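You operate a simulated robot arm through the tools that you are given. There is no shell and no other tool.

You run a simulated robot arm. Do the job below in one go: nothing can be reset, and whatever is moved stays where it is left.

Task
Put things in order on the top of the side bench. At the end: the silver bracket from the top of the side bench stands where the black hinge stood; the silver plate (marked "1") from the top of the side bench is on the brown carton (marked "BELT"); the black hinge stands where the yellow shock meter (marked "25 G") stood; the yellow shock meter from the top of the side bench is in the blue sea bin; whatever was shut is shut again. Leave all else as you found it, and nothing knocked over.

It is judged by the outcome, as a careful person would: the job done as asked, and still so three seconds after it is handed in. It fails if anything else is knocked over, pushed out of place, dropped, spilled or broken.

Robot
A 6-joint arm with a two-finger parallel gripper, fixed in place. Base frame: the origin is on the floor under the middle of its stand, x ahead of it, y to its left, z up; the work surface is at about z = 0.78. Readings come in m, degrees, newtons and seconds.
With the tool pointing down near the work surface it reaches from about 0.32 to 0.74 m from the base axis. Its first joint turns from -66.0 to 66.0 degrees. Payload 2.45 kg.
The TCP is the grasp point between the finger pads, 0.024 m short of the fingertips. In the tool frame z runs along the fingers and y along their closing line. The gripper opens to 0.068 m. The fingers are 0.017 m wide and 0.01 m thick; the gripper's body (0.04 by 0.07 m) begins 0.041 m behind the TCP.
Orientation is told as [roll, pitch, yaw] about the base's x, y, z axes, in that order, counted from this pose: with the fingers straight down and closing along the base's y, the tool's x points along the base's -x, its y along +y and its z along -z.

Tools
- The arm moves only by the tool servo_tool. Its argument "plan" is a list that holds one entry, the list of rows, each a list of 7 numbers: the shift along the tool's x, y, z in m, then the turn, a rotation vector about the tool's x, y, z in rad, then the opening in per cent of the stroke, from 0 (shut) to 100 (fully open). In form: [[[x, y, z, ax, ay, az, fingers], ...]]. A call has 1 to 20 rows; each row is the pose to reach, as a shift and turn from the pose commanded when the call began, along the tool's axes at that moment. Rows are played at 5 a second. More than 0.05 m and 8.6 degrees between two rows, or a gripper value outside its range, and nothing of the call is played. A pose out of reach is approached as far as the arm can. The call stops where the force on the tool passes 40 N (or 10 N more than at its start, if that is more) or the arm is blocked; 0.2 s more then pass. The fingers move at their own pace (about 0.108 m/s each) and stop on an object; they squeeze with about 31 N. The grip force told is the motor's: it shows also when the fingers shut on nothing. Time passes only in rows, and 0.2 s behind the last, so rows that repeat a pose let the fingers close. The reply holds the time, the measured pose of the TCP, the force on the tool along the base axes, the opening and the grip force, in the units named above and with some noise, with the torque about the TCP (base axes, N m) and any sound that the robot's microphone picked up.
- Cameras (640 x 400 px; columns grow to the right, rows downward): "scene" is fixed at [0.1718, 0.4327, 1.4405]; the picture's right is [-0.62, -0.79, 0.00], its down [-0.61, 0.48, -0.63] and it looks along [0.50, -0.39, -0.78] (base axes); focal length 238 px, centre (320, 200). "wrist" rides on the gripper at [0.084, 0.011, -0.075] in the tool frame; the picture's right is [-0.13, 0.99, 0.00], its down [-0.60, -0.08, -0.79] and it looks along [-0.79, -0.10, 0.61] (tool axes); focal length 251 px, centre (320, 200). There is no depth. A picture from a camera that has moved, and an enlarged one, comes with that camera's place and axes in the base frame and with its lens.
- camera(camera): a new picture of that camera. No time passes.
- zoom(camera, box): a new picture of the part [left, top, right, bottom] of that camera's present view, enlarged. No time passes.
- sign_off(): hands the job in; it is judged then, once.

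Places have to be worked out from the pictures, the camera data and where the tool is seen. Open the gripper and draw the arm clear of the work before you hand the job in, unless the task says otherwise.

The tools are called after "Call:" by a JSON object that holds its "op" and its "data". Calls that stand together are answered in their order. servo_tool: Moves the arm, as the interface text tells. Its arguments: {"type":"object","properties":{"plan":{"type":"array","items":{"type":"array","items":{"type":"array","items":{"type":"number"}}}}},"required":["plan"]} The other tools are called the same way: camera (camera) takes a picture; zoom (camera, box) takes an enlarged picture of a part of a camera's view; sign_off () hands the job in.

At the start:

```text
time: 0.0
tool_pos: [0.4236, 0.0614, 1.1649]
tcp_rot: [0.0, 0.0, 0.0]
ft_force: [0.6, 0.3, -0.2]
wrist_torque: [0.0, 0.02, 0.0]
grip_width: 0.0679
finger_force: 0.1
```

scene: 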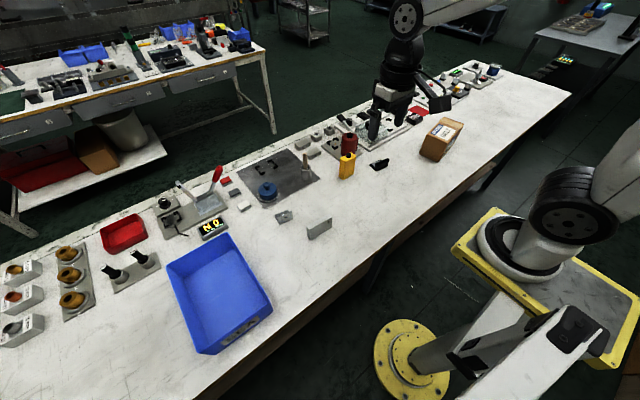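
wrist: 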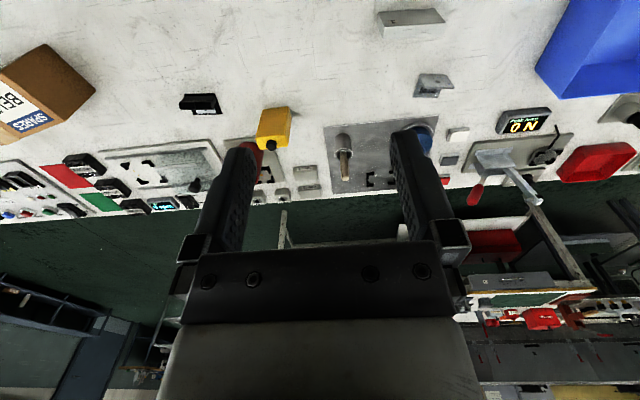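

I start by enlarging the area of the bench with the objects named in the job, to identify them and estimate where they stand.

Call:
{"op": "zoom", "data": {"camera": "scene", "box": [220, 110, 400, 250]}}

Call:
{"op": "zoom", "data": {"camera": "scene", "box": [320, 60, 520, 190]}}

Call:
{"op": "zoom", "data": {"camera": "wrist", "box": [160, 0, 480, 200]}}

Call:
{"op": "zoom", "data": {"camera": "scene", "box": [90, 170, 290, 360]}}

```text
2.86 times, centred on (310, 180) of scene
camera zoom: at [0.1718, 0.4327, 1.4405], right [-0.62, -0.79, 0.0], down [-0.61, 0.48, -0.63], along [0.5, -0.39, -0.78], focal length 680 px, centre (349, 257)
```

zoom: 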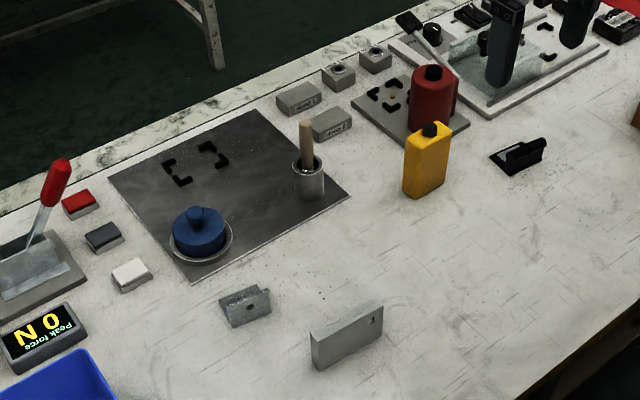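

```text
3.08 times, centred on (420, 125) of scene
camera zoom: at [0.1718, 0.4327, 1.4405], right [-0.62, -0.79, 0.0], down [-0.61, 0.48, -0.63], along [0.5, -0.39, -0.78], focal length 733 px, centre (12, 431)
```

zoom: 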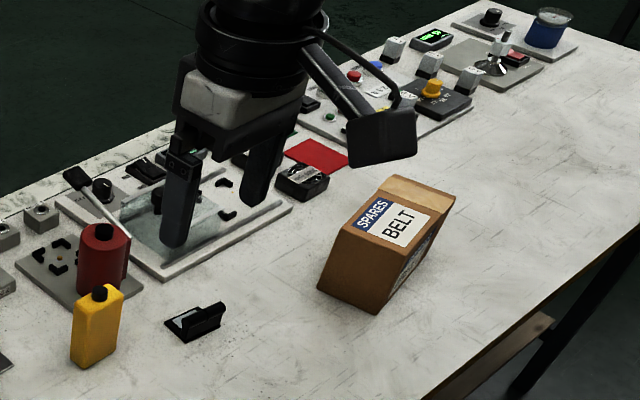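

```text
2.00 times, centred on (320, 100) of wrist
camera zoom: at [0.339, 0.0735, 1.2419], right [0.13, 0.99, 0.0], down [0.6, -0.08, 0.79], along [0.79, -0.1, -0.61], focal length 503 px, centre (320, 400)
```

zoom: 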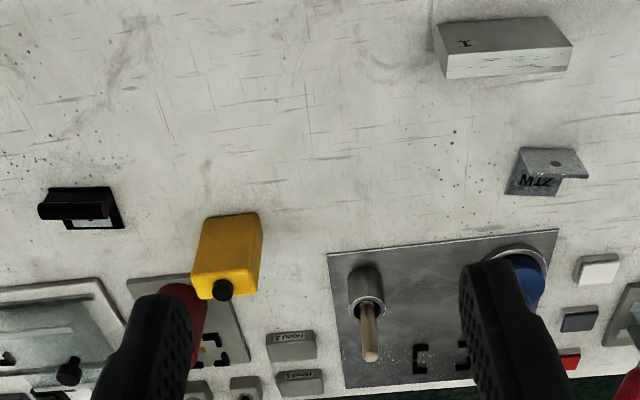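

```text
2.11 times, centred on (190, 265) of scene
camera zoom: at [0.1718, 0.4327, 1.4405], right [-0.62, -0.79, 0.0], down [-0.61, 0.48, -0.63], along [0.5, -0.39, -0.78], focal length 501 px, centre (594, 63)
```

zoom: 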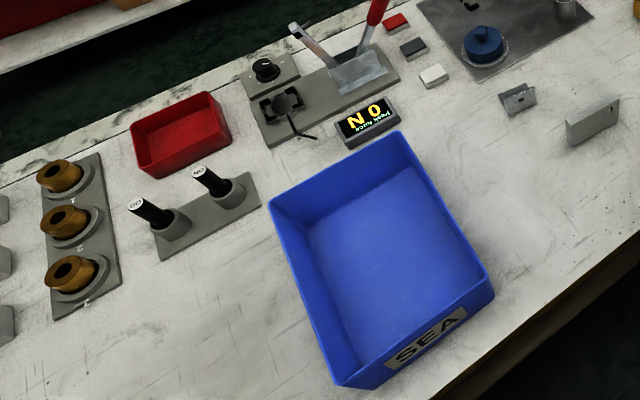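

I judge the hinge at about (0.586, -0.193), the yellow meter near (0.63, -0.05), the bracket near (0.605, 0.248), the plate near (0.483, 0.191), the bin around (0.50, 0.50) and the carton around (0.50, -0.45). I move the wrist camera nearer, staying well above everything, to look at the meter and the hinge.

Call:
{"op": "servo_tool", "data": {"plan": [[[-0.016, -0.02, 0.019, 0, 0, 0, 100], [-0.032, -0.04, 0.038, 0, 0, 0, 100], [-0.048, -0.06, 0.057, 0, 0, 0, 100], [-0.064, -0.08, 0.076, 0, 0, 0, 100], [-0.08, -0.1, 0.095, 0, 0, 0, 100], [-0.096, -0.121, 0.115, 0, 0, 0, 100], [-0.096, -0.121, 0.115, 0, 0, 0, 100]]]}}

Call:
{"op": "camera", "data": {"camera": "wrist"}}

Call:
{"op": "camera", "data": {"camera": "scene"}}

```text
time: 1.6
tool_pos: [0.5196, -0.0589, 1.0496]
tcp_rot: [0.0, -0.1, 0.1]
ft_force: [0.9, -0.6, -1.0]
wrist_torque: [0.01, 0.01, -0.02]
grip_width: 0.0682
finger_force: 0.0
```

```text
taken
camera wrist: at [0.4356, -0.0475, 1.1268], right [0.13, 0.99, 0.0], down [0.6, -0.08, 0.79], along [0.79, -0.1, -0.61], focal length 251 px, centre (320, 200)
```

wrist: 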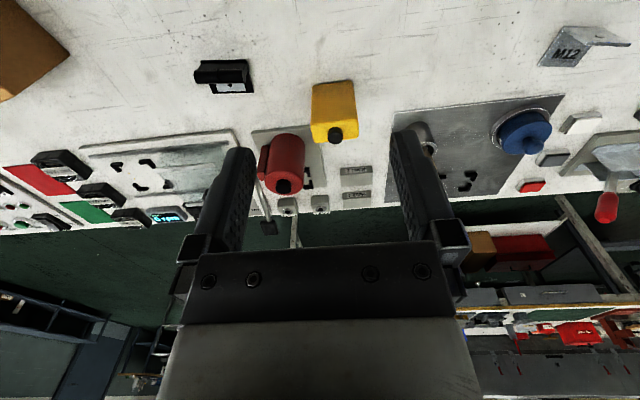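

```text
taken
```

scene: 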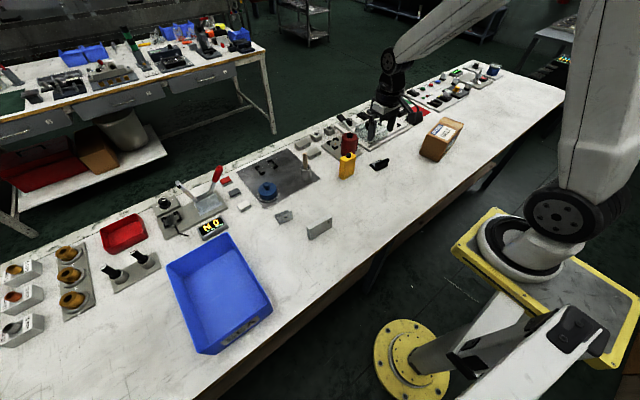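

Call:
{"op": "zoom", "data": {"camera": "wrist", "box": [170, 30, 410, 200]}}

Call:
{"op": "zoom", "data": {"camera": "scene", "box": [310, 110, 410, 190]}}

```text
2.35 times, centred on (290, 115) of wrist
camera zoom: at [0.4356, -0.0475, 1.1268], right [0.13, 0.99, 0.0], down [0.6, -0.08, 0.79], along [0.79, -0.1, -0.61], focal length 592 px, centre (391, 400)
```

zoom: 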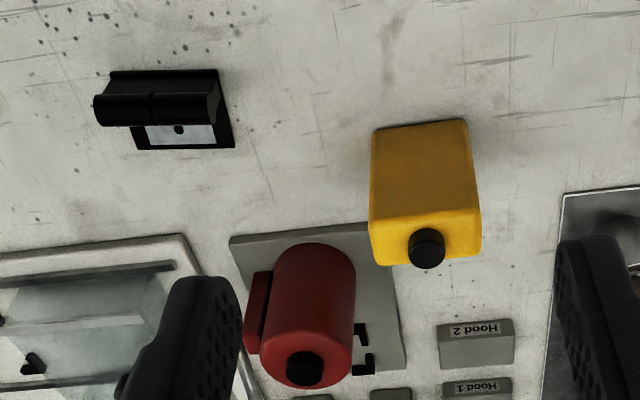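

```text
5.00 times, centred on (360, 150) of scene
camera zoom: at [0.1718, 0.4327, 1.4405], right [-0.62, -0.79, 0.0], down [-0.61, 0.48, -0.63], along [0.5, -0.39, -0.78], focal length 1191 px, centre (120, 450)
```

zoom: 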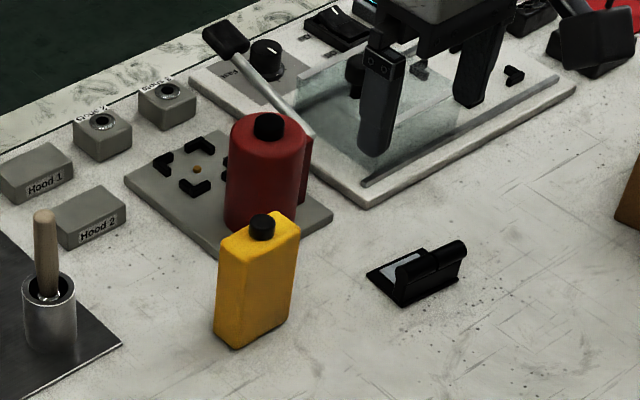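

The yellow block with the black cap seems to be the meter, but I can't see its mark yet. I check the rest of the bench for any other yellow object.

Call:
{"op": "zoom", "data": {"camera": "scene", "box": [400, 50, 520, 130]}}

Call:
{"op": "zoom", "data": {"camera": "scene", "box": [0, 220, 170, 350]}}

Call:
{"op": "zoom", "data": {"camera": "scene", "box": [150, 170, 350, 300]}}

Call:
{"op": "zoom", "data": {"camera": "scene", "box": [0, 10, 270, 170]}}

```text
5.00 times, centred on (460, 90) of scene
camera zoom: at [0.1718, 0.4327, 1.4405], right [-0.62, -0.79, 0.0], down [-0.61, 0.48, -0.63], along [0.5, -0.39, -0.78], focal length 1191 px, centre (-380, 750)
```

zoom: 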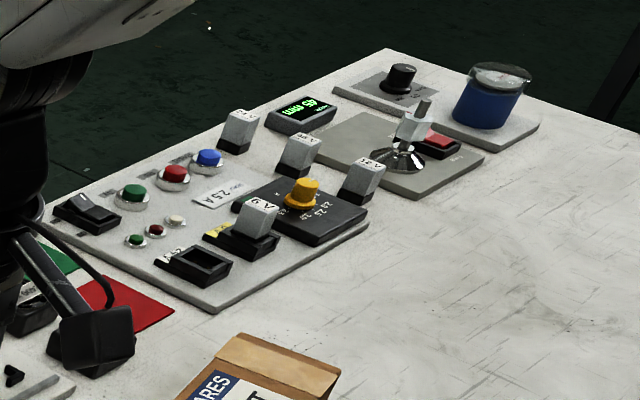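

```text
3.08 times, centred on (85, 285) of scene
camera zoom: at [0.1718, 0.4327, 1.4405], right [-0.62, -0.79, 0.0], down [-0.61, 0.48, -0.63], along [0.5, -0.39, -0.78], focal length 733 px, centre (1043, -62)
```

zoom: 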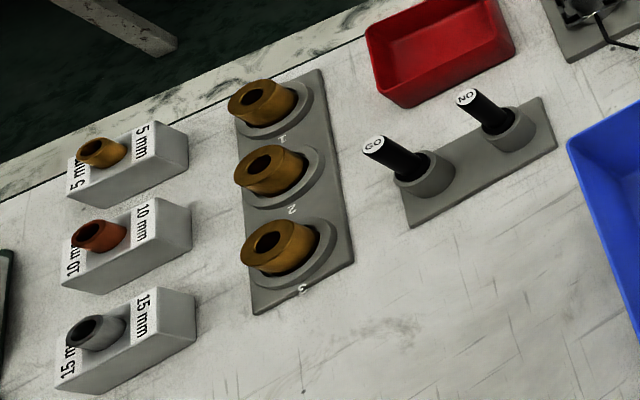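

```text
3.08 times, centred on (250, 235) of scene
camera zoom: at [0.1718, 0.4327, 1.4405], right [-0.62, -0.79, 0.0], down [-0.61, 0.48, -0.63], along [0.5, -0.39, -0.78], focal length 733 px, centre (535, 92)
```

zoom: 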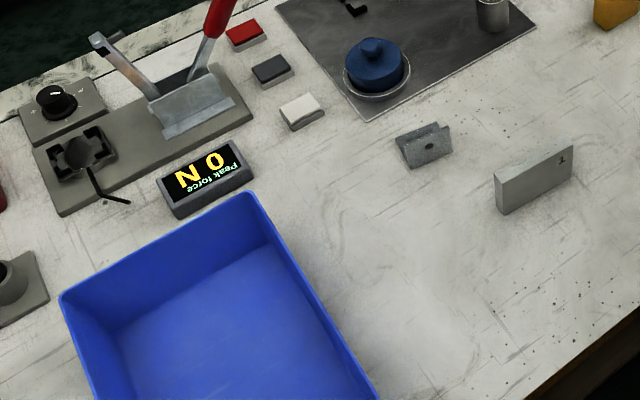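

```text
2.37 times, centred on (135, 90) of scene
camera zoom: at [0.1718, 0.4327, 1.4405], right [-0.62, -0.79, 0.0], down [-0.61, 0.48, -0.63], along [0.5, -0.39, -0.78], focal length 564 px, centre (758, 461)
```

zoom: 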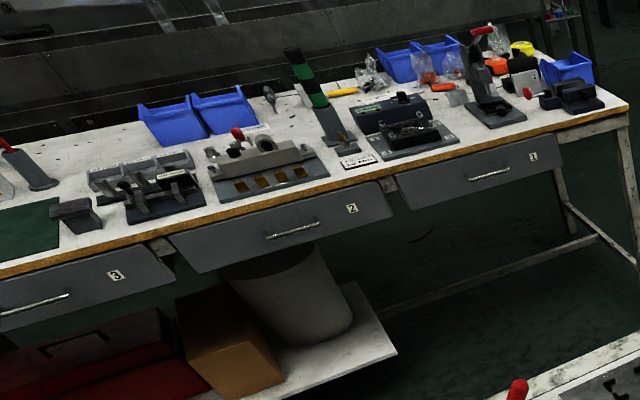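

Only that block fits the yellow meter: about 0.056 wide (y), 0.028 deep (x) and 0.09 tall, with its centre near (0.630, -0.054). Next I lower the wrist camera near the hinge to read its shape and place.

Call:
{"op": "servo_tool", "data": {"plan": [[[-0.002, -0.025, 0.02, 0, 0, 0, 100], [-0.004, -0.05, 0.04, 0, 0, 0, 100], [-0.006, -0.076, 0.06, 0, 0, 0, 100], [-0.008, -0.101, 0.08, 0, 0, 0, 100], [-0.01, -0.127, 0.1, 0, 0, 0, 100], [-0.01, -0.127, 0.1, 0, 0, 0, 100]]]}}

Call:
{"op": "camera", "data": {"camera": "wrist"}}

Call:
{"op": "zoom", "data": {"camera": "wrist", "box": [240, 20, 480, 170]}}

```text
time: 3.0
tool_pos: [0.53, -0.1855, 0.9508]
tcp_rot: [0.0, -0.1, 0.0]
ft_force: [0.6, 0.7, 0.1]
wrist_torque: [-0.02, -0.03, 0.0]
grip_width: 0.0679
finger_force: 0.0
```

```text
taken
camera wrist: at [0.4456, -0.1743, 1.0272], right [0.13, 0.99, 0.0], down [0.6, -0.08, 0.79], along [0.79, -0.1, -0.61], focal length 251 px, centre (320, 200)
```

wrist: 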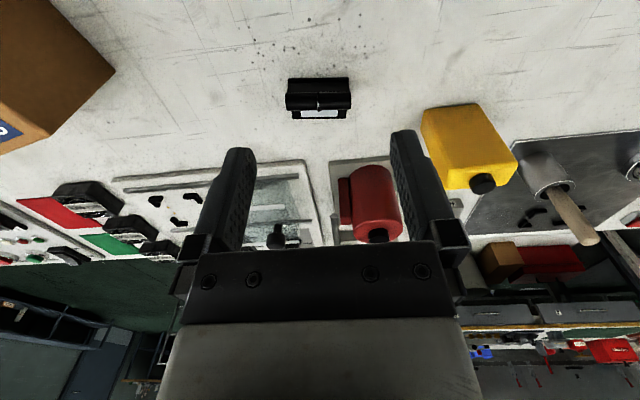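

```text
2.67 times, centred on (360, 95) of wrist
camera zoom: at [0.4456, -0.1743, 1.0272], right [0.13, 0.99, 0.0], down [0.6, -0.08, 0.79], along [0.79, -0.1, -0.61], focal length 670 px, centre (213, 480)
```

zoom: 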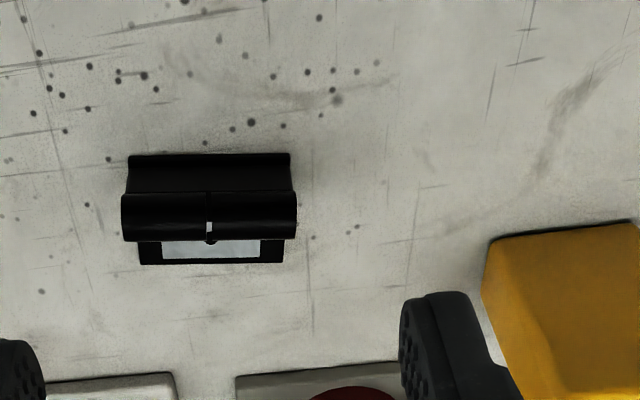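

The hinge is an L: its foot covers roughly x 0.565–0.612, y -0.226–-0.162, turned about -7°, with an upright leaf and barrel on the robot side reaching z ≈ 0.815. Now I take close-ups of the bin, hinge and plate from the scene camera to get heights.

Call:
{"op": "zoom", "data": {"camera": "scene", "box": [155, 225, 285, 360]}}

Call:
{"op": "zoom", "data": {"camera": "scene", "box": [360, 148, 400, 178]}}

Call:
{"op": "zoom", "data": {"camera": "scene", "box": [265, 200, 345, 250]}}

Call:
{"op": "zoom", "data": {"camera": "scene", "box": [400, 105, 480, 165]}}

```text
2.96 times, centred on (220, 292) of scene
camera zoom: at [0.1718, 0.4327, 1.4405], right [-0.62, -0.79, 0.0], down [-0.61, 0.48, -0.63], along [0.5, -0.39, -0.78], focal length 706 px, centre (616, -74)
```

zoom: 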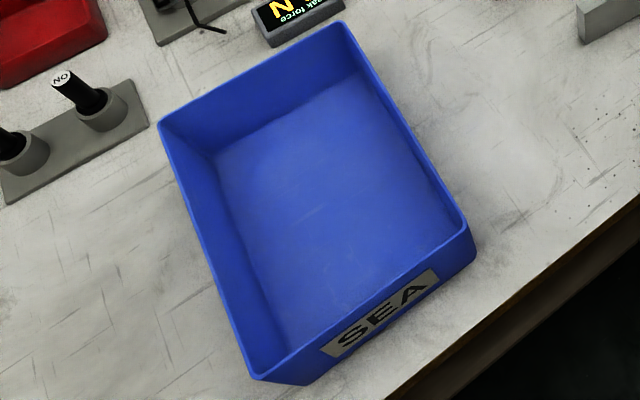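

```text
13.33 times, centred on (380, 163) of scene
camera zoom: at [0.1718, 0.4327, 1.4405], right [-0.62, -0.79, 0.0], down [-0.61, 0.48, -0.63], along [0.5, -0.39, -0.78], focal length 3175 px, centre (-480, 693)
```

zoom: 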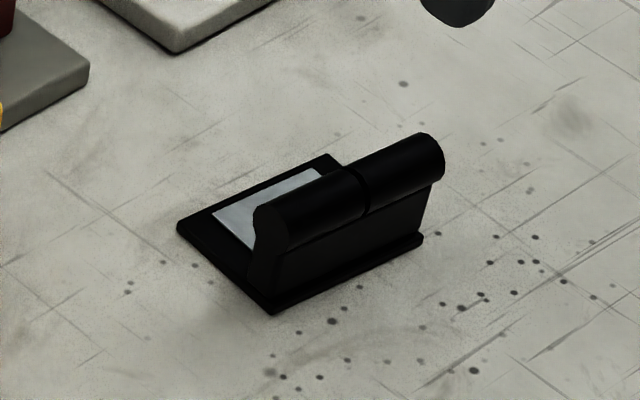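

```text
8.00 times, centred on (305, 225) of scene
camera zoom: at [0.1718, 0.4327, 1.4405], right [-0.62, -0.79, 0.0], down [-0.61, 0.48, -0.63], along [0.5, -0.39, -0.78], focal length 1905 px, centre (440, 0)
```

zoom: 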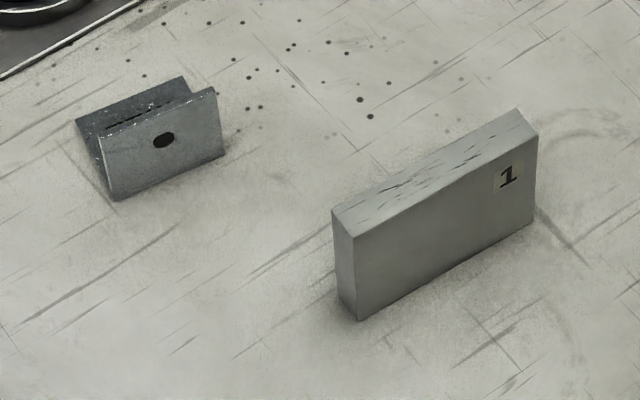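

```text
6.67 times, centred on (440, 135) of scene
camera zoom: at [0.1718, 0.4327, 1.4405], right [-0.62, -0.79, 0.0], down [-0.61, 0.48, -0.63], along [0.5, -0.39, -0.78], focal length 1588 px, centre (-480, 633)
```

zoom: 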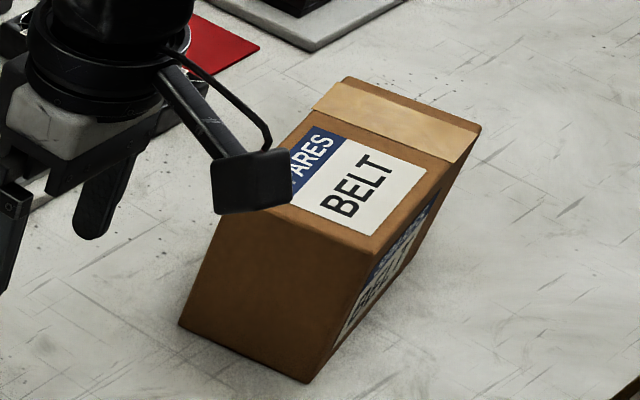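

The bin rim is about 0.09 above the bench, with the inside spanning roughly x 0.38–0.60 and y 0.43–0.58. The carton top is at z ≈ 0.873, centred near (0.51, -0.475). I go above the meter while turning the fingers to close along x, across its thin side.

Call:
{"op": "servo_tool", "data": {"plan": [[[0, 0, -0.025, 0, 0, 0, 100], [0, 0, -0.049, 0, 0, 0, 100], [-0.008, 0.011, -0.049, 0, 0, -0.129, 100], [-0.017, 0.022, -0.049, 0, 0, -0.258, 100], [-0.025, 0.033, -0.049, 0, 0, -0.387, 100], [-0.033, 0.044, -0.049, 0, 0, -0.516, 100], [-0.042, 0.055, -0.049, 0, 0, -0.645, 100], [-0.05, 0.066, -0.049, 0, 0, -0.774, 100], [-0.058, 0.077, -0.049, 0, 0, -0.903, 100], [-0.067, 0.088, -0.049, 0, 0, -1.032, 100], [-0.075, 0.099, -0.049, 0, 0, -1.161, 100], [-0.083, 0.11, -0.049, 0, 0, -1.29, 100], [-0.092, 0.121, -0.049, 0, 0, -1.419, 100], [-0.1, 0.1315, -0.049, 0, 0, -1.548, 100], [-0.1, 0.1315, -0.049, 0, 0, -1.548, 100]]]}}

Call:
{"op": "camera", "data": {"camera": "wrist"}}

Call:
{"op": "camera", "data": {"camera": "scene"}}

```text
time: 6.2
tool_pos: [0.6297, -0.0545, 1.0008]
tcp_rot: [0.1, 0.1, 88.7]
ft_force: [-0.1, -0.3, -0.4]
wrist_torque: [-0.01, 0.01, 0.02]
grip_width: 0.068
finger_force: 0.1
```

```text
taken
camera wrist: at [0.6165, -0.138, 1.0762], right [-0.99, 0.15, 0.0], down [0.09, 0.6, 0.79], along [0.12, 0.78, -0.61], focal length 251 px, centre (320, 200)
```

wrist: 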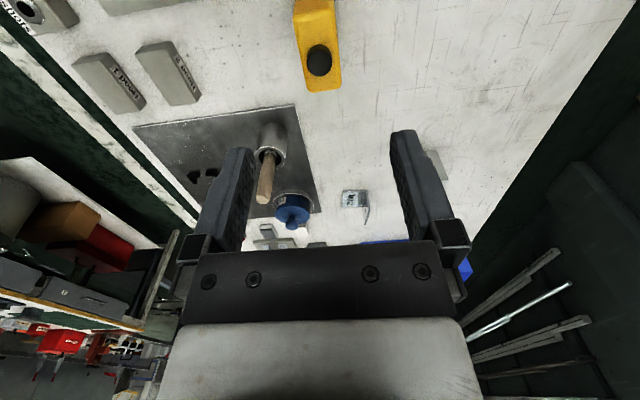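

```text
taken
```

scene: 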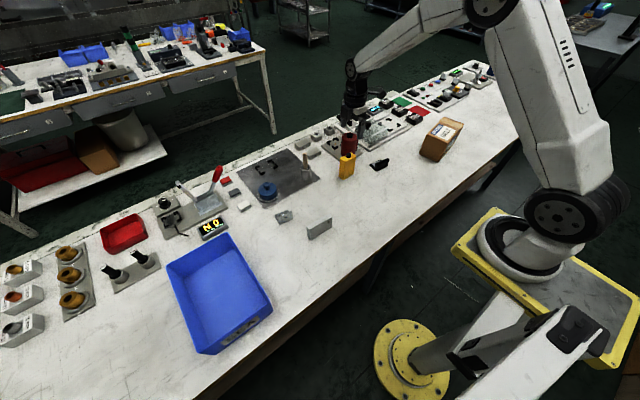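

The view from above shows the meter and its cap ahead of the fingers. I zoom to fix its centre and turn.

Call:
{"op": "zoom", "data": {"camera": "wrist", "box": [260, 0, 380, 110]}}

```text
3.64 times, centred on (320, 55) of wrist
camera zoom: at [0.6165, -0.138, 1.0762], right [-0.99, 0.15, 0.0], down [0.09, 0.6, 0.79], along [0.12, 0.78, -0.61], focal length 914 px, centre (320, 727)
```

zoom: 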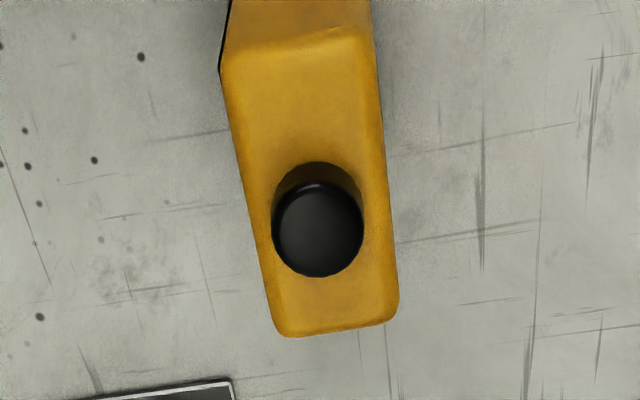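

The meter's top spans x 0.6155–0.644 and y -0.082–-0.026, so its centre (0.6297, -0.054) lies right under the tool. I go down with open fingers to z ≈ 0.852, keeping the palm above the cap.

Call:
{"op": "servo_tool", "data": {"plan": [[[0, 0, 0.03, 0, 0, 0, 100], [0, 0, 0.06, 0, 0, 0, 100], [0, 0, 0.085, 0, 0, 0, 100], [0, 0, 0.105, 0, 0, 0, 100], [0, 0, 0.12, 0, 0, 0, 100], [0, 0, 0.135, 0, 0, 0, 100], [0, 0, 0.149, 0, 0, 0, 100], [0, 0, 0.149, 0, 0, 0, 100]]]}}

Call:
{"op": "zoom", "data": {"camera": "scene", "box": [310, 110, 410, 190]}}

Call:
{"op": "camera", "data": {"camera": "wrist"}}

```text
time: 8.0
tool_pos: [0.6293, -0.0551, 0.851]
tcp_rot: [-0.1, 0.0, 88.7]
ft_force: [0.1, 0.2, 0.3]
wrist_torque: [0.03, 0.0, -0.01]
grip_width: 0.0678
finger_force: 0.1
```

```text
5.00 times, centred on (360, 150) of scene
camera zoom: at [0.1718, 0.4327, 1.4405], right [-0.62, -0.79, 0.0], down [-0.61, 0.48, -0.63], along [0.5, -0.39, -0.78], focal length 1191 px, centre (120, 450)
```

zoom: 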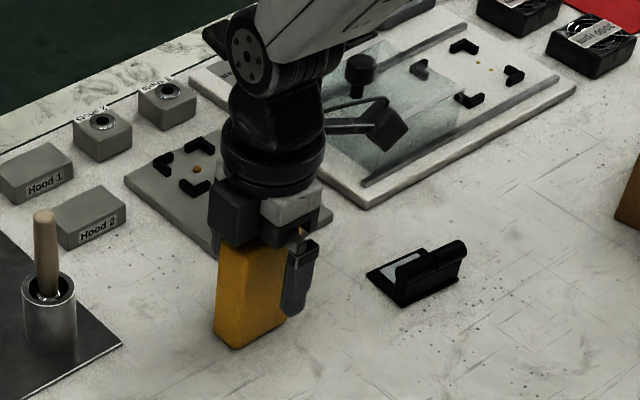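

```text
taken
camera wrist: at [0.6163, -0.1381, 0.9272], right [-0.99, 0.15, 0.0], down [0.09, 0.6, 0.79], along [0.12, 0.78, -0.61], focal length 251 px, centre (320, 200)
```

wrist: 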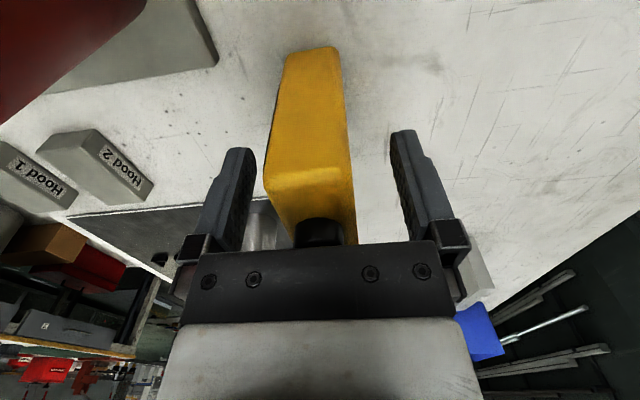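

The meter sits between the fingers with free gaps on both sides and no contact. I close the fingers on it.

Call:
{"op": "servo_tool", "data": {"plan": [[[0, 0, 0, 0, 0, 0, 70], [0, 0, 0, 0, 0, 0, 50], [0, 0, 0, 0, 0, 0, 35], [0, 0, 0, 0, 0, 0, 20], [0, 0, 0, 0, 0, 0, 0], [0, 0, 0, 0, 0, 0, 0]]]}}

Call:
{"op": "zoom", "data": {"camera": "scene", "box": [310, 110, 410, 190]}}

```text
time: 9.4
tool_pos: [0.6285, -0.0559, 0.8522]
tcp_rot: [0.0, 0.0, 88.8]
ft_force: [0.5, 1.2, 0.6]
wrist_torque: [0.03, -0.02, 0.01]
grip_width: 0.0294
finger_force: 31.3
```

```text
5.00 times, centred on (360, 150) of scene
camera zoom: at [0.1718, 0.4327, 1.4405], right [-0.62, -0.79, 0.0], down [-0.61, 0.48, -0.63], along [0.5, -0.39, -0.78], focal length 1191 px, centre (120, 450)
```

zoom: 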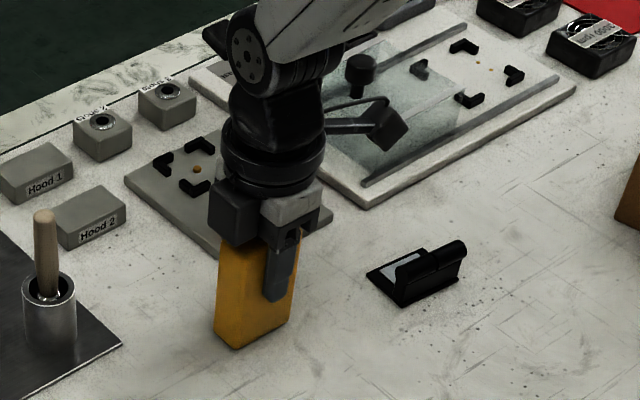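

The meter is held (width 0.029, 31 N). I lift it straight up, gently at first.

Call:
{"op": "servo_tool", "data": {"plan": [[[0, 0, -0.003, 0, 0, 0, 0], [0, 0, -0.01, 0, 0, 0, 0], [0, 0, -0.02, 0, 0, 0, 0], [0, 0, -0.035, 0, 0, 0, 0], [0, 0, -0.055, 0, 0, 0, 0], [0, 0, -0.08, 0, 0, 0, 0], [0, 0, -0.105, 0, 0, 0, 0], [0, 0, -0.13, 0, 0, 0, 0], [0, 0, -0.155, 0, 0, 0, 0], [0, 0, -0.175, 0, 0, 0, 0], [0, 0, -0.19, 0, 0, 0, 0], [0, 0, -0.198, 0, 0, 0, 0], [0, 0, -0.198, 0, 0, 0, 0]]]}}

Call:
{"op": "camera", "data": {"camera": "wrist"}}

Call:
{"op": "camera", "data": {"camera": "scene"}}

```text
time: 12.2
tool_pos: [0.6298, -0.0547, 1.0496]
tcp_rot: [-0.1, -0.1, 88.7]
ft_force: [0.1, -0.6, -0.6]
wrist_torque: [-0.02, 0.03, 0.03]
grip_width: 0.0293
finger_force: 30.9
```

```text
taken
camera wrist: at [0.6161, -0.1381, 1.1254], right [-0.99, 0.15, 0.0], down [0.09, 0.6, 0.79], along [0.12, 0.78, -0.61], focal length 251 px, centre (320, 200)
```

wrist: 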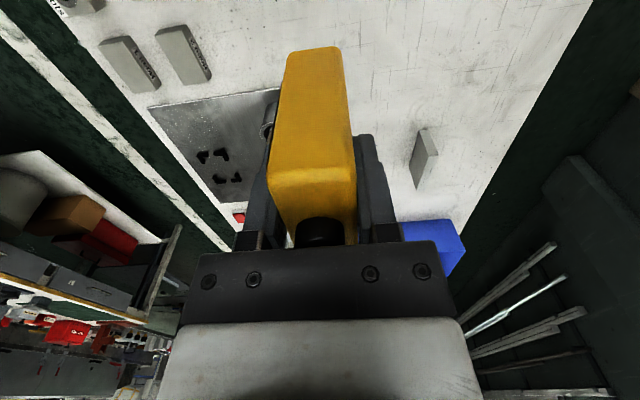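

```text
taken
```

scene: 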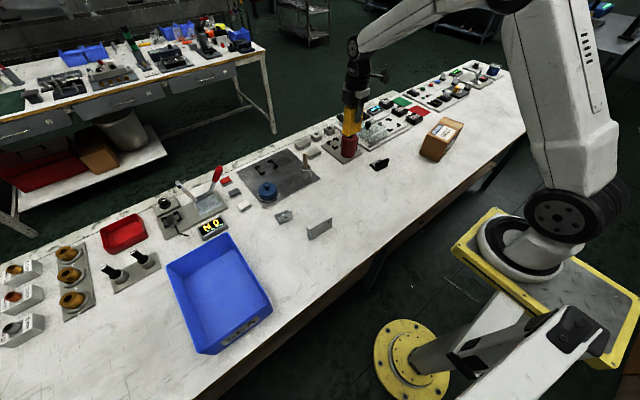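

The meter hangs upright in the grip and nothing else moved. I carry it at this height across to over the bin, to about (0.47, 0.50), with a smooth start and stop.

Call:
{"op": "servo_tool", "data": {"plan": [[[-0.0055, 0.0017, 0, 0, 0, 0, 0], [-0.0165, 0.0052, 0, 0, 0, 0, 0], [-0.0331, 0.0104, 0, 0, 0, 0, 0], [-0.0551, 0.0173, 0, 0, 0, 0, 0], [-0.0827, 0.0259, 0, 0, 0, 0, 0], [-0.1158, 0.0362, 0, 0, 0, 0, 0], [-0.1516, 0.0475, 0, 0, 0, 0, 0], [-0.1874, 0.0587, 0, 0, 0, 0, 0], [-0.226, 0.0708, 0, 0, 0, 0, 0], [-0.2646, 0.0828, 0, 0, 0, 0, 0], [-0.3032, 0.0949, 0, 0, 0, 0, 0], [-0.3417, 0.107, 0, 0, 0, 0, 0], [-0.3803, 0.1191, 0, 0, 0, 0, 0], [-0.4162, 0.1303, 0, 0, 0, 0, 0], [-0.452, 0.1415, 0, 0, 0, 0, 0], [-0.4851, 0.1519, 0, 0, 0, 0, 0], [-0.5126, 0.1605, 0, 0, 0, 0, 0], [-0.5319, 0.1666, 0, 0, 0, 0, 0], [-0.5457, 0.1709, 0, 0, 0, 0, 0], [-0.5512, 0.1726, 0, 0, 0, 0, 0]]]}}

Call:
{"op": "camera", "data": {"camera": "wrist"}}

Call:
{"op": "camera", "data": {"camera": "scene"}}

```text
time: 16.4
tool_pos: [0.4692, 0.5016, 1.0492]
tcp_rot: [0.0, 0.0, 88.7]
ft_force: [-0.8, -0.8, -0.6]
wrist_torque: [0.01, 0.01, -0.03]
grip_width: 0.0295
finger_force: 31.0
```

```text
taken
camera wrist: at [0.4559, 0.4172, 1.1243], right [-0.99, 0.15, 0.0], down [0.09, 0.6, 0.79], along [0.12, 0.78, -0.61], focal length 251 px, centre (320, 200)
```

wrist: 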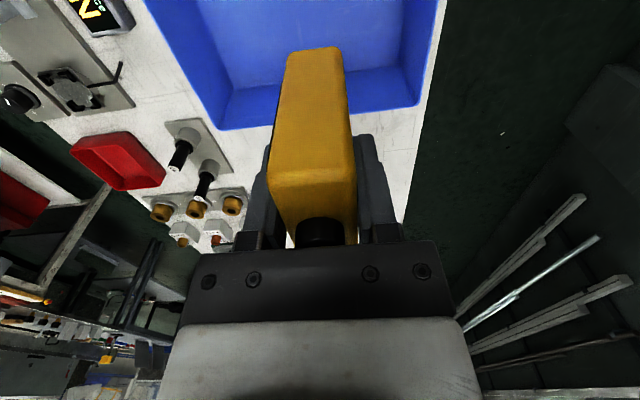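

```text
taken
```

scene: 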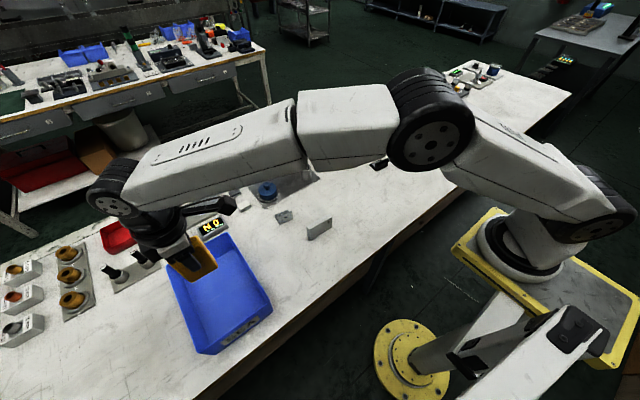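

The meter is over the bin interior (x 0.37–0.605, y 0.425–0.585 by this view) with at least 5 cm to every wall. I lower it to just above the bin floor.

Call:
{"op": "servo_tool", "data": {"plan": [[[0, 0, 0.008, 0, 0, 0, 0], [0, 0, 0.022, 0, 0, 0, 0], [0, 0, 0.042, 0, 0, 0, 0], [0, 0, 0.066, 0, 0, 0, 0], [0, 0, 0.09, 0, 0, 0, 0], [0, 0, 0.112, 0, 0, 0, 0], [0, 0, 0.132, 0, 0, 0, 0], [0, 0, 0.148, 0, 0, 0, 0], [0, 0, 0.16, 0, 0, 0, 0], [0, 0, 0.17, 0, 0, 0, 0], [0, 0, 0.178, 0, 0, 0, 0], [0, 0, 0.178, 0, 0, 0, 0]]]}}

Call:
{"op": "camera", "data": {"camera": "wrist"}}

Call:
{"op": "zoom", "data": {"camera": "scene", "box": [130, 210, 300, 360]}}

```text
time: 19.0
tool_pos: [0.4687, 0.5002, 0.8693]
tcp_rot: [-0.1, 0.1, 88.7]
ft_force: [-0.1, -0.1, -0.7]
wrist_torque: [0.02, 0.02, 0.0]
grip_width: 0.0296
finger_force: 30.7
```

```text
taken
camera wrist: at [0.4562, 0.4171, 0.9465], right [-0.99, 0.15, 0.0], down [0.09, 0.6, 0.79], along [0.12, 0.78, -0.61], focal length 251 px, centre (320, 200)
```

wrist: 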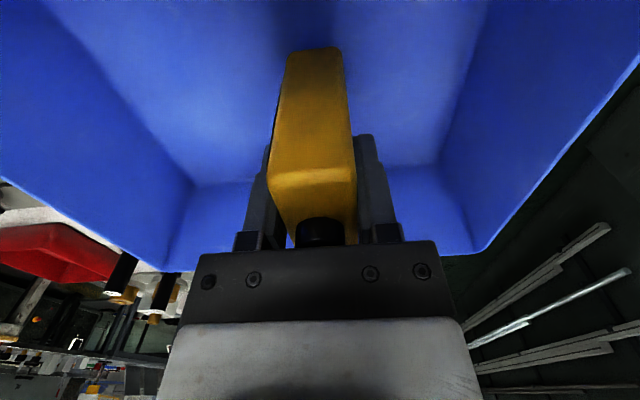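

```text
2.67 times, centred on (215, 285) of scene
camera zoom: at [0.1718, 0.4327, 1.4405], right [-0.62, -0.79, 0.0], down [-0.61, 0.48, -0.63], along [0.5, -0.39, -0.78], focal length 635 px, centre (600, -27)
```

zoom: 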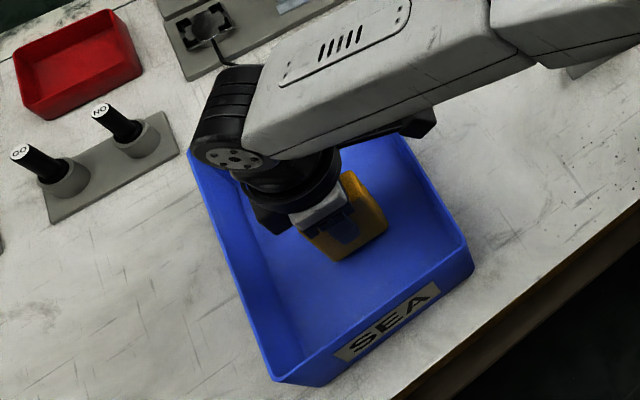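

No contact yet; the meter's foot should be about 1 cm above the bin floor. I creep down by small steps and watch the force.

Call:
{"op": "servo_tool", "data": {"plan": [[[0, 0, 0.003, 0, 0, 0, 0], [0, 0, 0.006, 0, 0, 0, 0], [0, 0, 0.009, 0, 0, 0, 0], [0, 0, 0.011, 0, 0, 0, 0], [0, 0, 0.011, 0, 0, 0, 0]]]}}

```text
time: 20.2
tool_pos: [0.4702, 0.5008, 0.8592]
tcp_rot: [0.0, 0.0, 88.7]
ft_force: [-0.1, 0.3, 0.0]
wrist_torque: [0.01, 0.01, 0.0]
grip_width: 0.0294
finger_force: 31.0
```

No contact at z ≈ 0.859; I continue with 1–1.5 mm steps.

Call:
{"op": "servo_tool", "data": {"plan": [[[0, 0, 0.001, 0, 0, 0, 0], [0, 0, 0.002, 0, 0, 0, 0], [0, 0, 0.003, 0, 0, 0, 0], [0, 0, 0.003, 0, 0, 0, 0]]]}}

```text
time: 21.2
tool_pos: [0.4692, 0.5006, 0.8552]
tcp_rot: [0.0, 0.0, 88.6]
ft_force: [-0.5, -0.1, -1.1]
wrist_torque: [0.0, 0.01, 0.02]
grip_width: 0.0297
finger_force: 31.3
```

Call:
{"op": "servo_tool", "data": {"plan": [[[0, 0, 0.001, 0, 0, 0, 0], [0, 0, 0.002, 0, 0, 0, 0], [0, 0, 0.002, 0, 0, 0, 0]]]}}

```text
time: 22.0
tool_pos: [0.4699, 0.4993, 0.8553]
tcp_rot: [-0.1, -0.1, 88.6]
ft_force: [-1.2, -2.9, 9.0]
wrist_torque: [-0.32, 0.16, -0.04]
grip_width: 0.0295
finger_force: 31.2
```

The floor is felt (9 N up). I ease off 1 mm and open the fingers.

Call:
{"op": "servo_tool", "data": {"plan": [[[0, 0, -0.001, 0, 0, 0, 0], [0, 0, -0.001, 0, 0, 0, 0], [0, 0, -0.001, 0, 0, 0, 45], [0, 0, -0.001, 0, 0, 0, 60], [0, 0, -0.001, 0, 0, 0, 80], [0, 0, -0.001, 0, 0, 0, 100], [0, 0, -0.001, 0, 0, 0, 100]]]}}

Call:
{"op": "camera", "data": {"camera": "wrist"}}

```text
time: 23.6
tool_pos: [0.47, 0.4994, 0.8553]
tcp_rot: [0.0, 0.0, 88.7]
ft_force: [-0.3, 0.6, -0.9]
wrist_torque: [-0.01, -0.02, 0.02]
grip_width: 0.0683
finger_force: 0.1
```

```text
taken
camera wrist: at [0.4567, 0.4172, 0.932], right [-0.99, 0.15, 0.0], down [0.09, 0.6, 0.79], along [0.12, 0.78, -0.61], focal length 251 px, centre (320, 200)
```

wrist: 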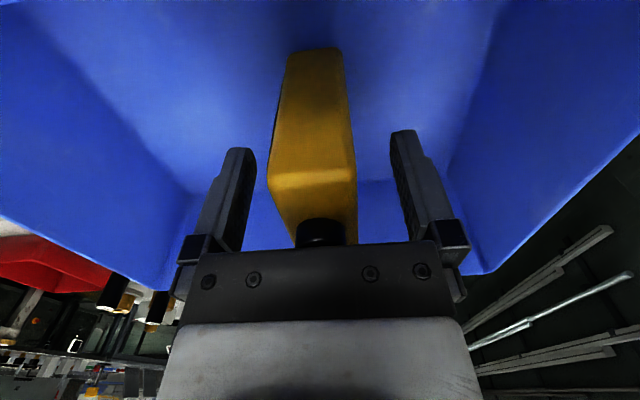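

The meter stands upright on the bin floor and the fingers are clear. I rise straight up.

Call:
{"op": "servo_tool", "data": {"plan": [[[0, 0, -0.01, 0, 0, 0, 100], [0, 0, -0.03, 0, 0, 0, 100], [0, 0, -0.06, 0, 0, 0, 100], [0, 0, -0.095, 0, 0, 0, 100], [0, 0, -0.13, 0, 0, 0, 100], [0, 0, -0.165, 0, 0, 0, 100], [0, 0, -0.194, 0, 0, 0, 100], [0, 0, -0.194, 0, 0, 0, 100]]]}}

Call:
{"op": "camera", "data": {"camera": "wrist"}}

Call:
{"op": "camera", "data": {"camera": "scene"}}

```text
time: 25.4
tool_pos: [0.4698, 0.5006, 1.0516]
tcp_rot: [0.0, 0.1, 88.7]
ft_force: [0.4, 0.4, -0.4]
wrist_torque: [0.01, 0.0, -0.02]
grip_width: 0.0679
finger_force: 0.0
```

```text
taken
camera wrist: at [0.4562, 0.4176, 1.127], right [-0.99, 0.15, 0.0], down [0.09, 0.6, 0.79], along [0.12, 0.78, -0.61], focal length 251 px, centre (320, 200)
```

wrist: 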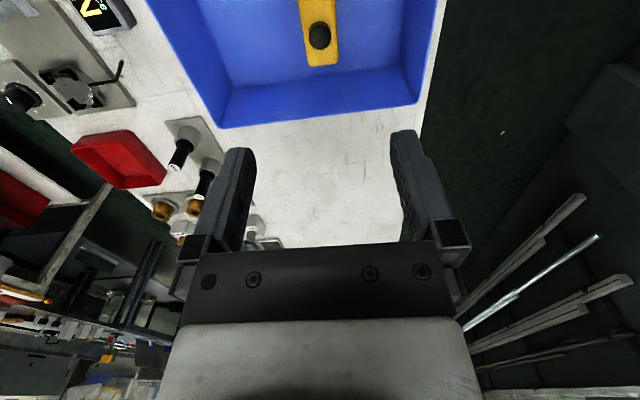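

```text
taken
```

scene: 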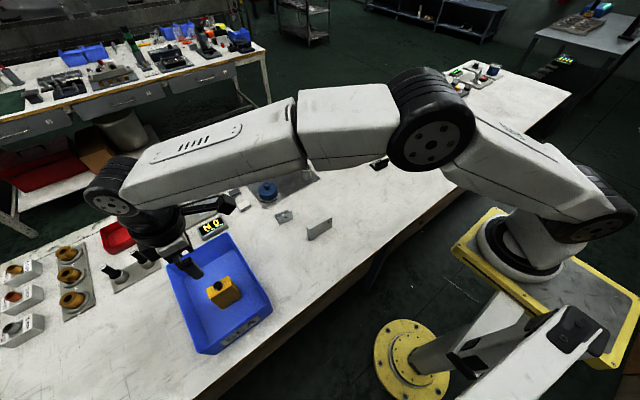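

The meter is standing in the bin. Next I travel high across the bench to above the hinge's barrel, at about (0.5725, -0.191), turning the closing line to match its -6.5°.

Call:
{"op": "servo_tool", "data": {"plan": [[[0.0103, -0.0018, 0, 0, 0, 0.001, 100], [0.0275, -0.0047, 0, 0, 0, 0.004, 100], [0.0551, -0.0095, 0, 0, 0, 0.007, 100], [0.0895, -0.0154, 0, 0, 0, 0.012, 100], [0.1274, -0.0219, 0, 0, 0, 0.017, 100], [0.1687, -0.0291, 0, 0, 0, 0.022, 100], [0.21, -0.0362, 0, 0, 0, 0.028, 100], [0.2513, -0.0433, 0, 0, 0, 0.033, 100], [0.2926, -0.0504, 0, 0, 0, 0.039, 100], [0.3339, -0.0575, 0, 0, 0, 0.044, 100], [0.3752, -0.0646, 0, 0, 0, 0.049, 100], [0.4165, -0.0718, 0, 0, 0, 0.055, 100], [0.4578, -0.0789, 0, 0, 0, 0.06, 100], [0.4991, -0.086, 0, 0, 0, 0.066, 100], [0.5404, -0.0931, 0, 0, 0, 0.071, 100], [0.5783, -0.0996, 0, 0, 0, 0.076, 100], [0.6127, -0.1056, 0, 0, 0, 0.081, 100], [0.6437, -0.1109, 0, 0, 0, 0.085, 100], [0.6712, -0.1156, 0, 0, 0, 0.088, 100], [0.6884, -0.1186, 0, 0, 0, 0.0907, 100]]]}}

Call:
{"op": "servo_tool", "data": {"plan": [[[0, 0, 0.02, 0, 0, 0, 100], [0, 0, 0.05, 0, 0, 0, 100], [0, 0, 0.08, 0, 0, 0, 100], [0, 0, 0.1, 0, 0, 0, 100], [0, 0, 0.1, 0, 0, 0, 100]]]}}

Call:
{"op": "camera", "data": {"camera": "wrist"}}

Call:
{"op": "camera", "data": {"camera": "scene"}}

```text
time: 29.6
tool_pos: [0.5721, -0.1907, 1.051]
tcp_rot: [0.0, 0.0, 83.5]
ft_force: [-0.4, 0.4, 0.6]
wrist_torque: [-0.03, 0.05, 0.02]
grip_width: 0.0679
finger_force: 0.1
```

```text
time: 30.8
tool_pos: [0.5719, -0.1914, 0.9493]
tcp_rot: [0.0, 0.0, 83.5]
ft_force: [-0.6, 0.3, 0.3]
wrist_torque: [0.02, 0.0, -0.01]
grip_width: 0.0678
finger_force: 0.1
```

```text
taken
camera wrist: at [0.5517, -0.2726, 1.0256], right [-0.97, 0.24, 0.0], down [0.15, 0.59, 0.79], along [0.19, 0.77, -0.61], focal length 251 px, centre (320, 200)
```

wrist: 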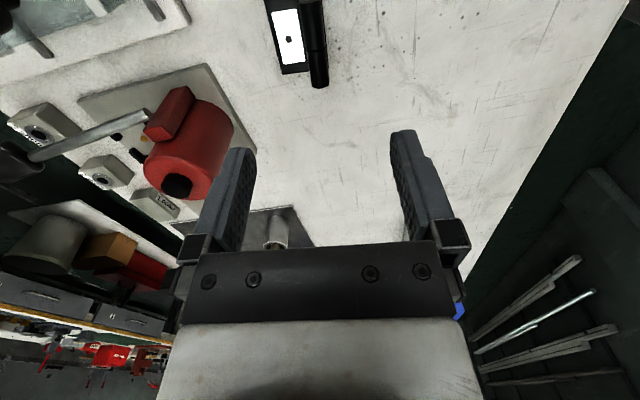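

```text
taken
```

scene: 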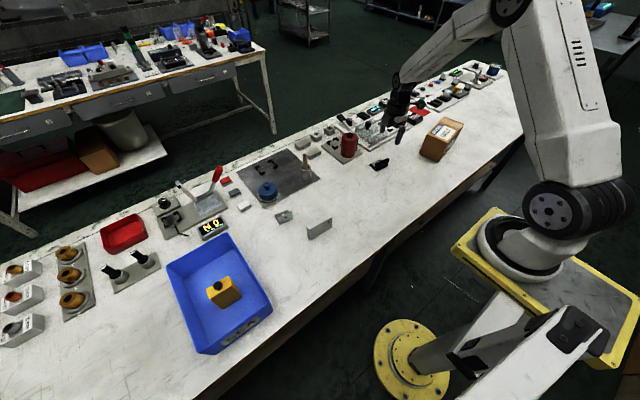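

Call:
{"op": "zoom", "data": {"camera": "wrist", "box": [240, 0, 360, 100]}}

```text
4.00 times, centred on (300, 50) of wrist
camera zoom: at [0.5517, -0.2726, 1.0256], right [-0.97, 0.24, 0.0], down [0.15, 0.59, 0.79], along [0.19, 0.77, -0.61], focal length 1006 px, centre (400, 800)
```

zoom: 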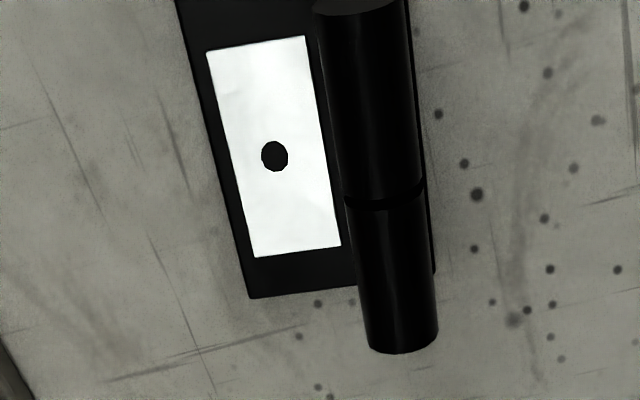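

The barrel axis runs from (0.572, -0.222) to (0.579, -0.161) at z ≈ 0.81, about 15 mm thick, so I shift about 3 mm to (0.575, -0.193) and go down with open fingers to z ≈ 0.814.

Call:
{"op": "servo_tool", "data": {"plan": [[[0.0017, -0.0032, 0.02, 0, 0, 0, 100], [0.0017, -0.0032, 0.045, 0, 0, 0, 100], [0.0017, -0.0032, 0.07, 0, 0, 0, 100], [0.0017, -0.0032, 0.09, 0, 0, 0, 100], [0.0017, -0.0032, 0.105, 0, 0, 0, 100], [0.0017, -0.0032, 0.117, 0, 0, 0, 100], [0.0017, -0.0032, 0.126, 0, 0, 0, 100], [0.0017, -0.0032, 0.132, 0, 0, 0, 100], [0.0017, -0.0032, 0.136, 0, 0, 0, 100], [0.0017, -0.0032, 0.136, 0, 0, 0, 100]]]}}

Call:
{"op": "zoom", "data": {"camera": "scene", "box": [340, 130, 420, 190]}}

Call:
{"op": "camera", "data": {"camera": "wrist"}}

```text
time: 33.0
tool_pos: [0.5747, -0.1942, 0.8146]
tcp_rot: [0.0, 0.0, 83.4]
ft_force: [-0.4, -0.7, 0.3]
wrist_torque: [-0.02, 0.01, -0.01]
grip_width: 0.0679
finger_force: 0.0
```

```text
6.67 times, centred on (380, 160) of scene
camera zoom: at [0.1718, 0.4327, 1.4405], right [-0.62, -0.79, 0.0], down [-0.61, 0.48, -0.63], along [0.5, -0.39, -0.78], focal length 1588 px, centre (-80, 467)
```

zoom: 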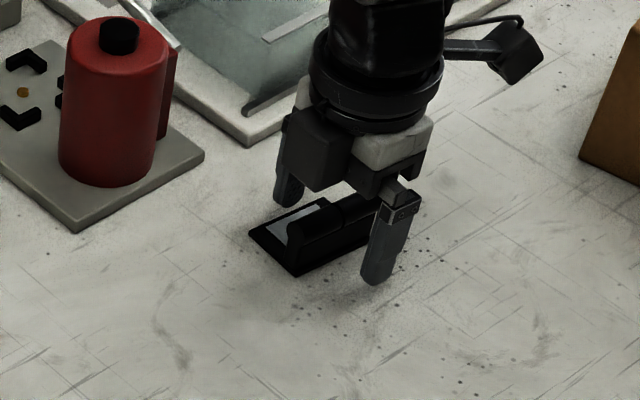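

```text
taken
camera wrist: at [0.5546, -0.275, 0.8904], right [-0.97, 0.24, 0.0], down [0.15, 0.59, 0.79], along [0.19, 0.77, -0.61], focal length 251 px, centre (320, 200)
```

wrist: 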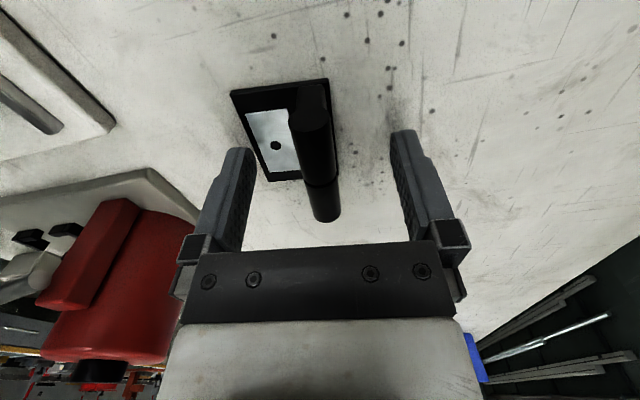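

The barrel lies centred between the fingers, with no contact. I close.

Call:
{"op": "servo_tool", "data": {"plan": [[[0, 0, 0, 0, 0, 0, 70], [0, 0, 0, 0, 0, 0, 50], [0, 0, 0, 0, 0, 0, 35], [0, 0, 0, 0, 0, 0, 25], [0, 0, 0, 0, 0, 0, 15], [0, 0, 0, 0, 0, 0, 0], [0, 0, 0, 0, 0, 0, 0]]]}}

Call:
{"op": "camera", "data": {"camera": "wrist"}}

Call:
{"op": "zoom", "data": {"camera": "scene", "box": [340, 130, 420, 190]}}

```text
time: 34.6
tool_pos: [0.5756, -0.193, 0.8149]
tcp_rot: [0.0, -0.1, 83.6]
ft_force: [0.4, -0.6, 0.5]
wrist_torque: [0.0, 0.01, 0.06]
grip_width: 0.0159
finger_force: 31.4
```

```text
taken
camera wrist: at [0.5546, -0.275, 0.8906], right [-0.97, 0.24, 0.0], down [0.15, 0.59, 0.79], along [0.19, 0.77, -0.61], focal length 251 px, centre (320, 200)
```

wrist: 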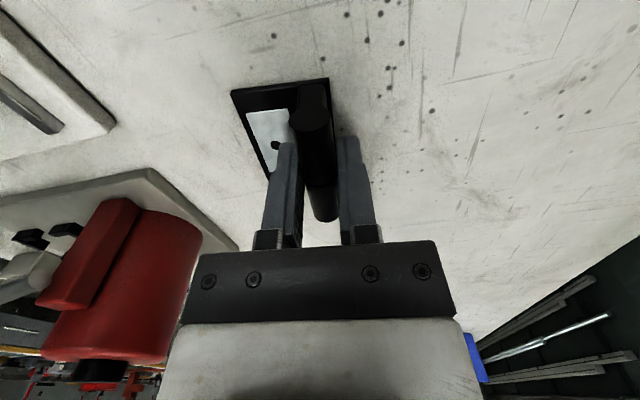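

```text
6.67 times, centred on (380, 160) of scene
camera zoom: at [0.1718, 0.4327, 1.4405], right [-0.62, -0.79, 0.0], down [-0.61, 0.48, -0.63], along [0.5, -0.39, -0.78], focal length 1588 px, centre (-80, 467)
```

zoom: 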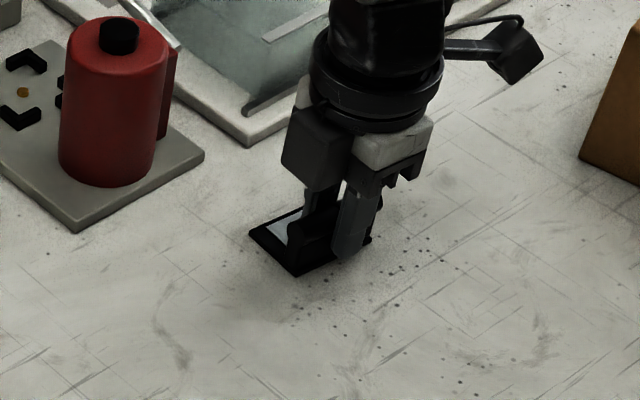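

The hinge is gripped (width 0.016) and hasn't shifted. I lift it slowly.

Call:
{"op": "servo_tool", "data": {"plan": [[[0, 0, -0.003, 0, 0, 0, 0], [0, 0, -0.008, 0, 0, 0, 0], [0, 0, -0.016, 0, 0, 0, 0], [0, 0, -0.028, 0, 0, 0, 0], [0, 0, -0.045, 0, 0, 0, 0], [0, 0, -0.065, 0, 0, 0, 0], [0, 0, -0.085, 0, 0, 0, 0], [0, 0, -0.105, 0, 0, 0, 0], [0, 0, -0.12, 0, 0, 0, 0], [0, 0, -0.13, 0, 0, 0, 0], [0, 0, -0.13, 0, 0, 0, 0]]]}}

Call:
{"op": "camera", "data": {"camera": "wrist"}}

Call:
{"op": "zoom", "data": {"camera": "scene", "box": [320, 90, 440, 180]}}

```text
time: 37.0
tool_pos: [0.5758, -0.1923, 0.9445]
tcp_rot: [0.0, -0.1, 83.5]
ft_force: [0.1, 0.0, -2.5]
wrist_torque: [-0.01, 0.01, -0.02]
grip_width: 0.0158
finger_force: 30.7
```

```text
taken
camera wrist: at [0.5543, -0.2742, 1.0195], right [-0.97, 0.24, 0.0], down [0.15, 0.59, 0.79], along [0.19, 0.77, -0.61], focal length 251 px, centre (320, 200)
```

wrist: 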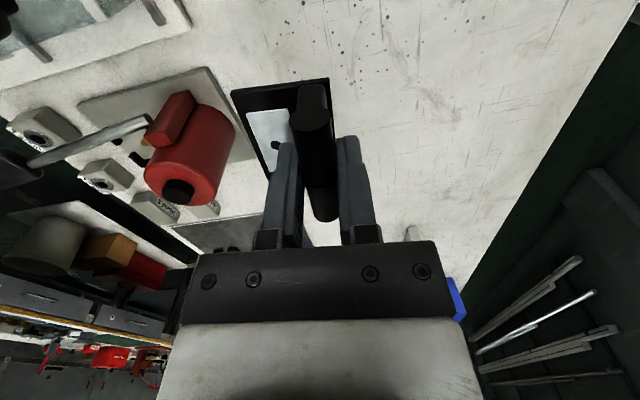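

```text
4.44 times, centred on (380, 135) of scene
camera zoom: at [0.1718, 0.4327, 1.4405], right [-0.62, -0.79, 0.0], down [-0.61, 0.48, -0.63], along [0.5, -0.39, -0.78], focal length 1058 px, centre (53, 489)
```

zoom: 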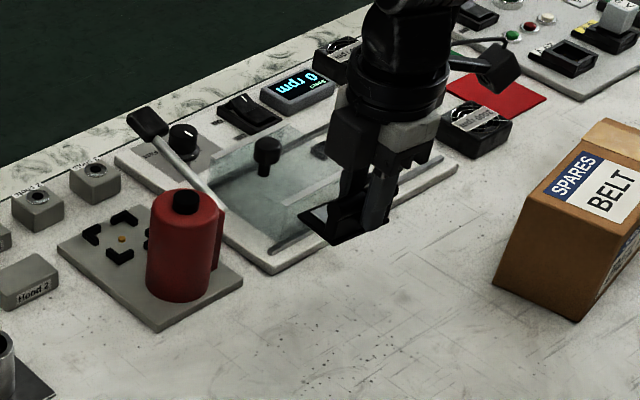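

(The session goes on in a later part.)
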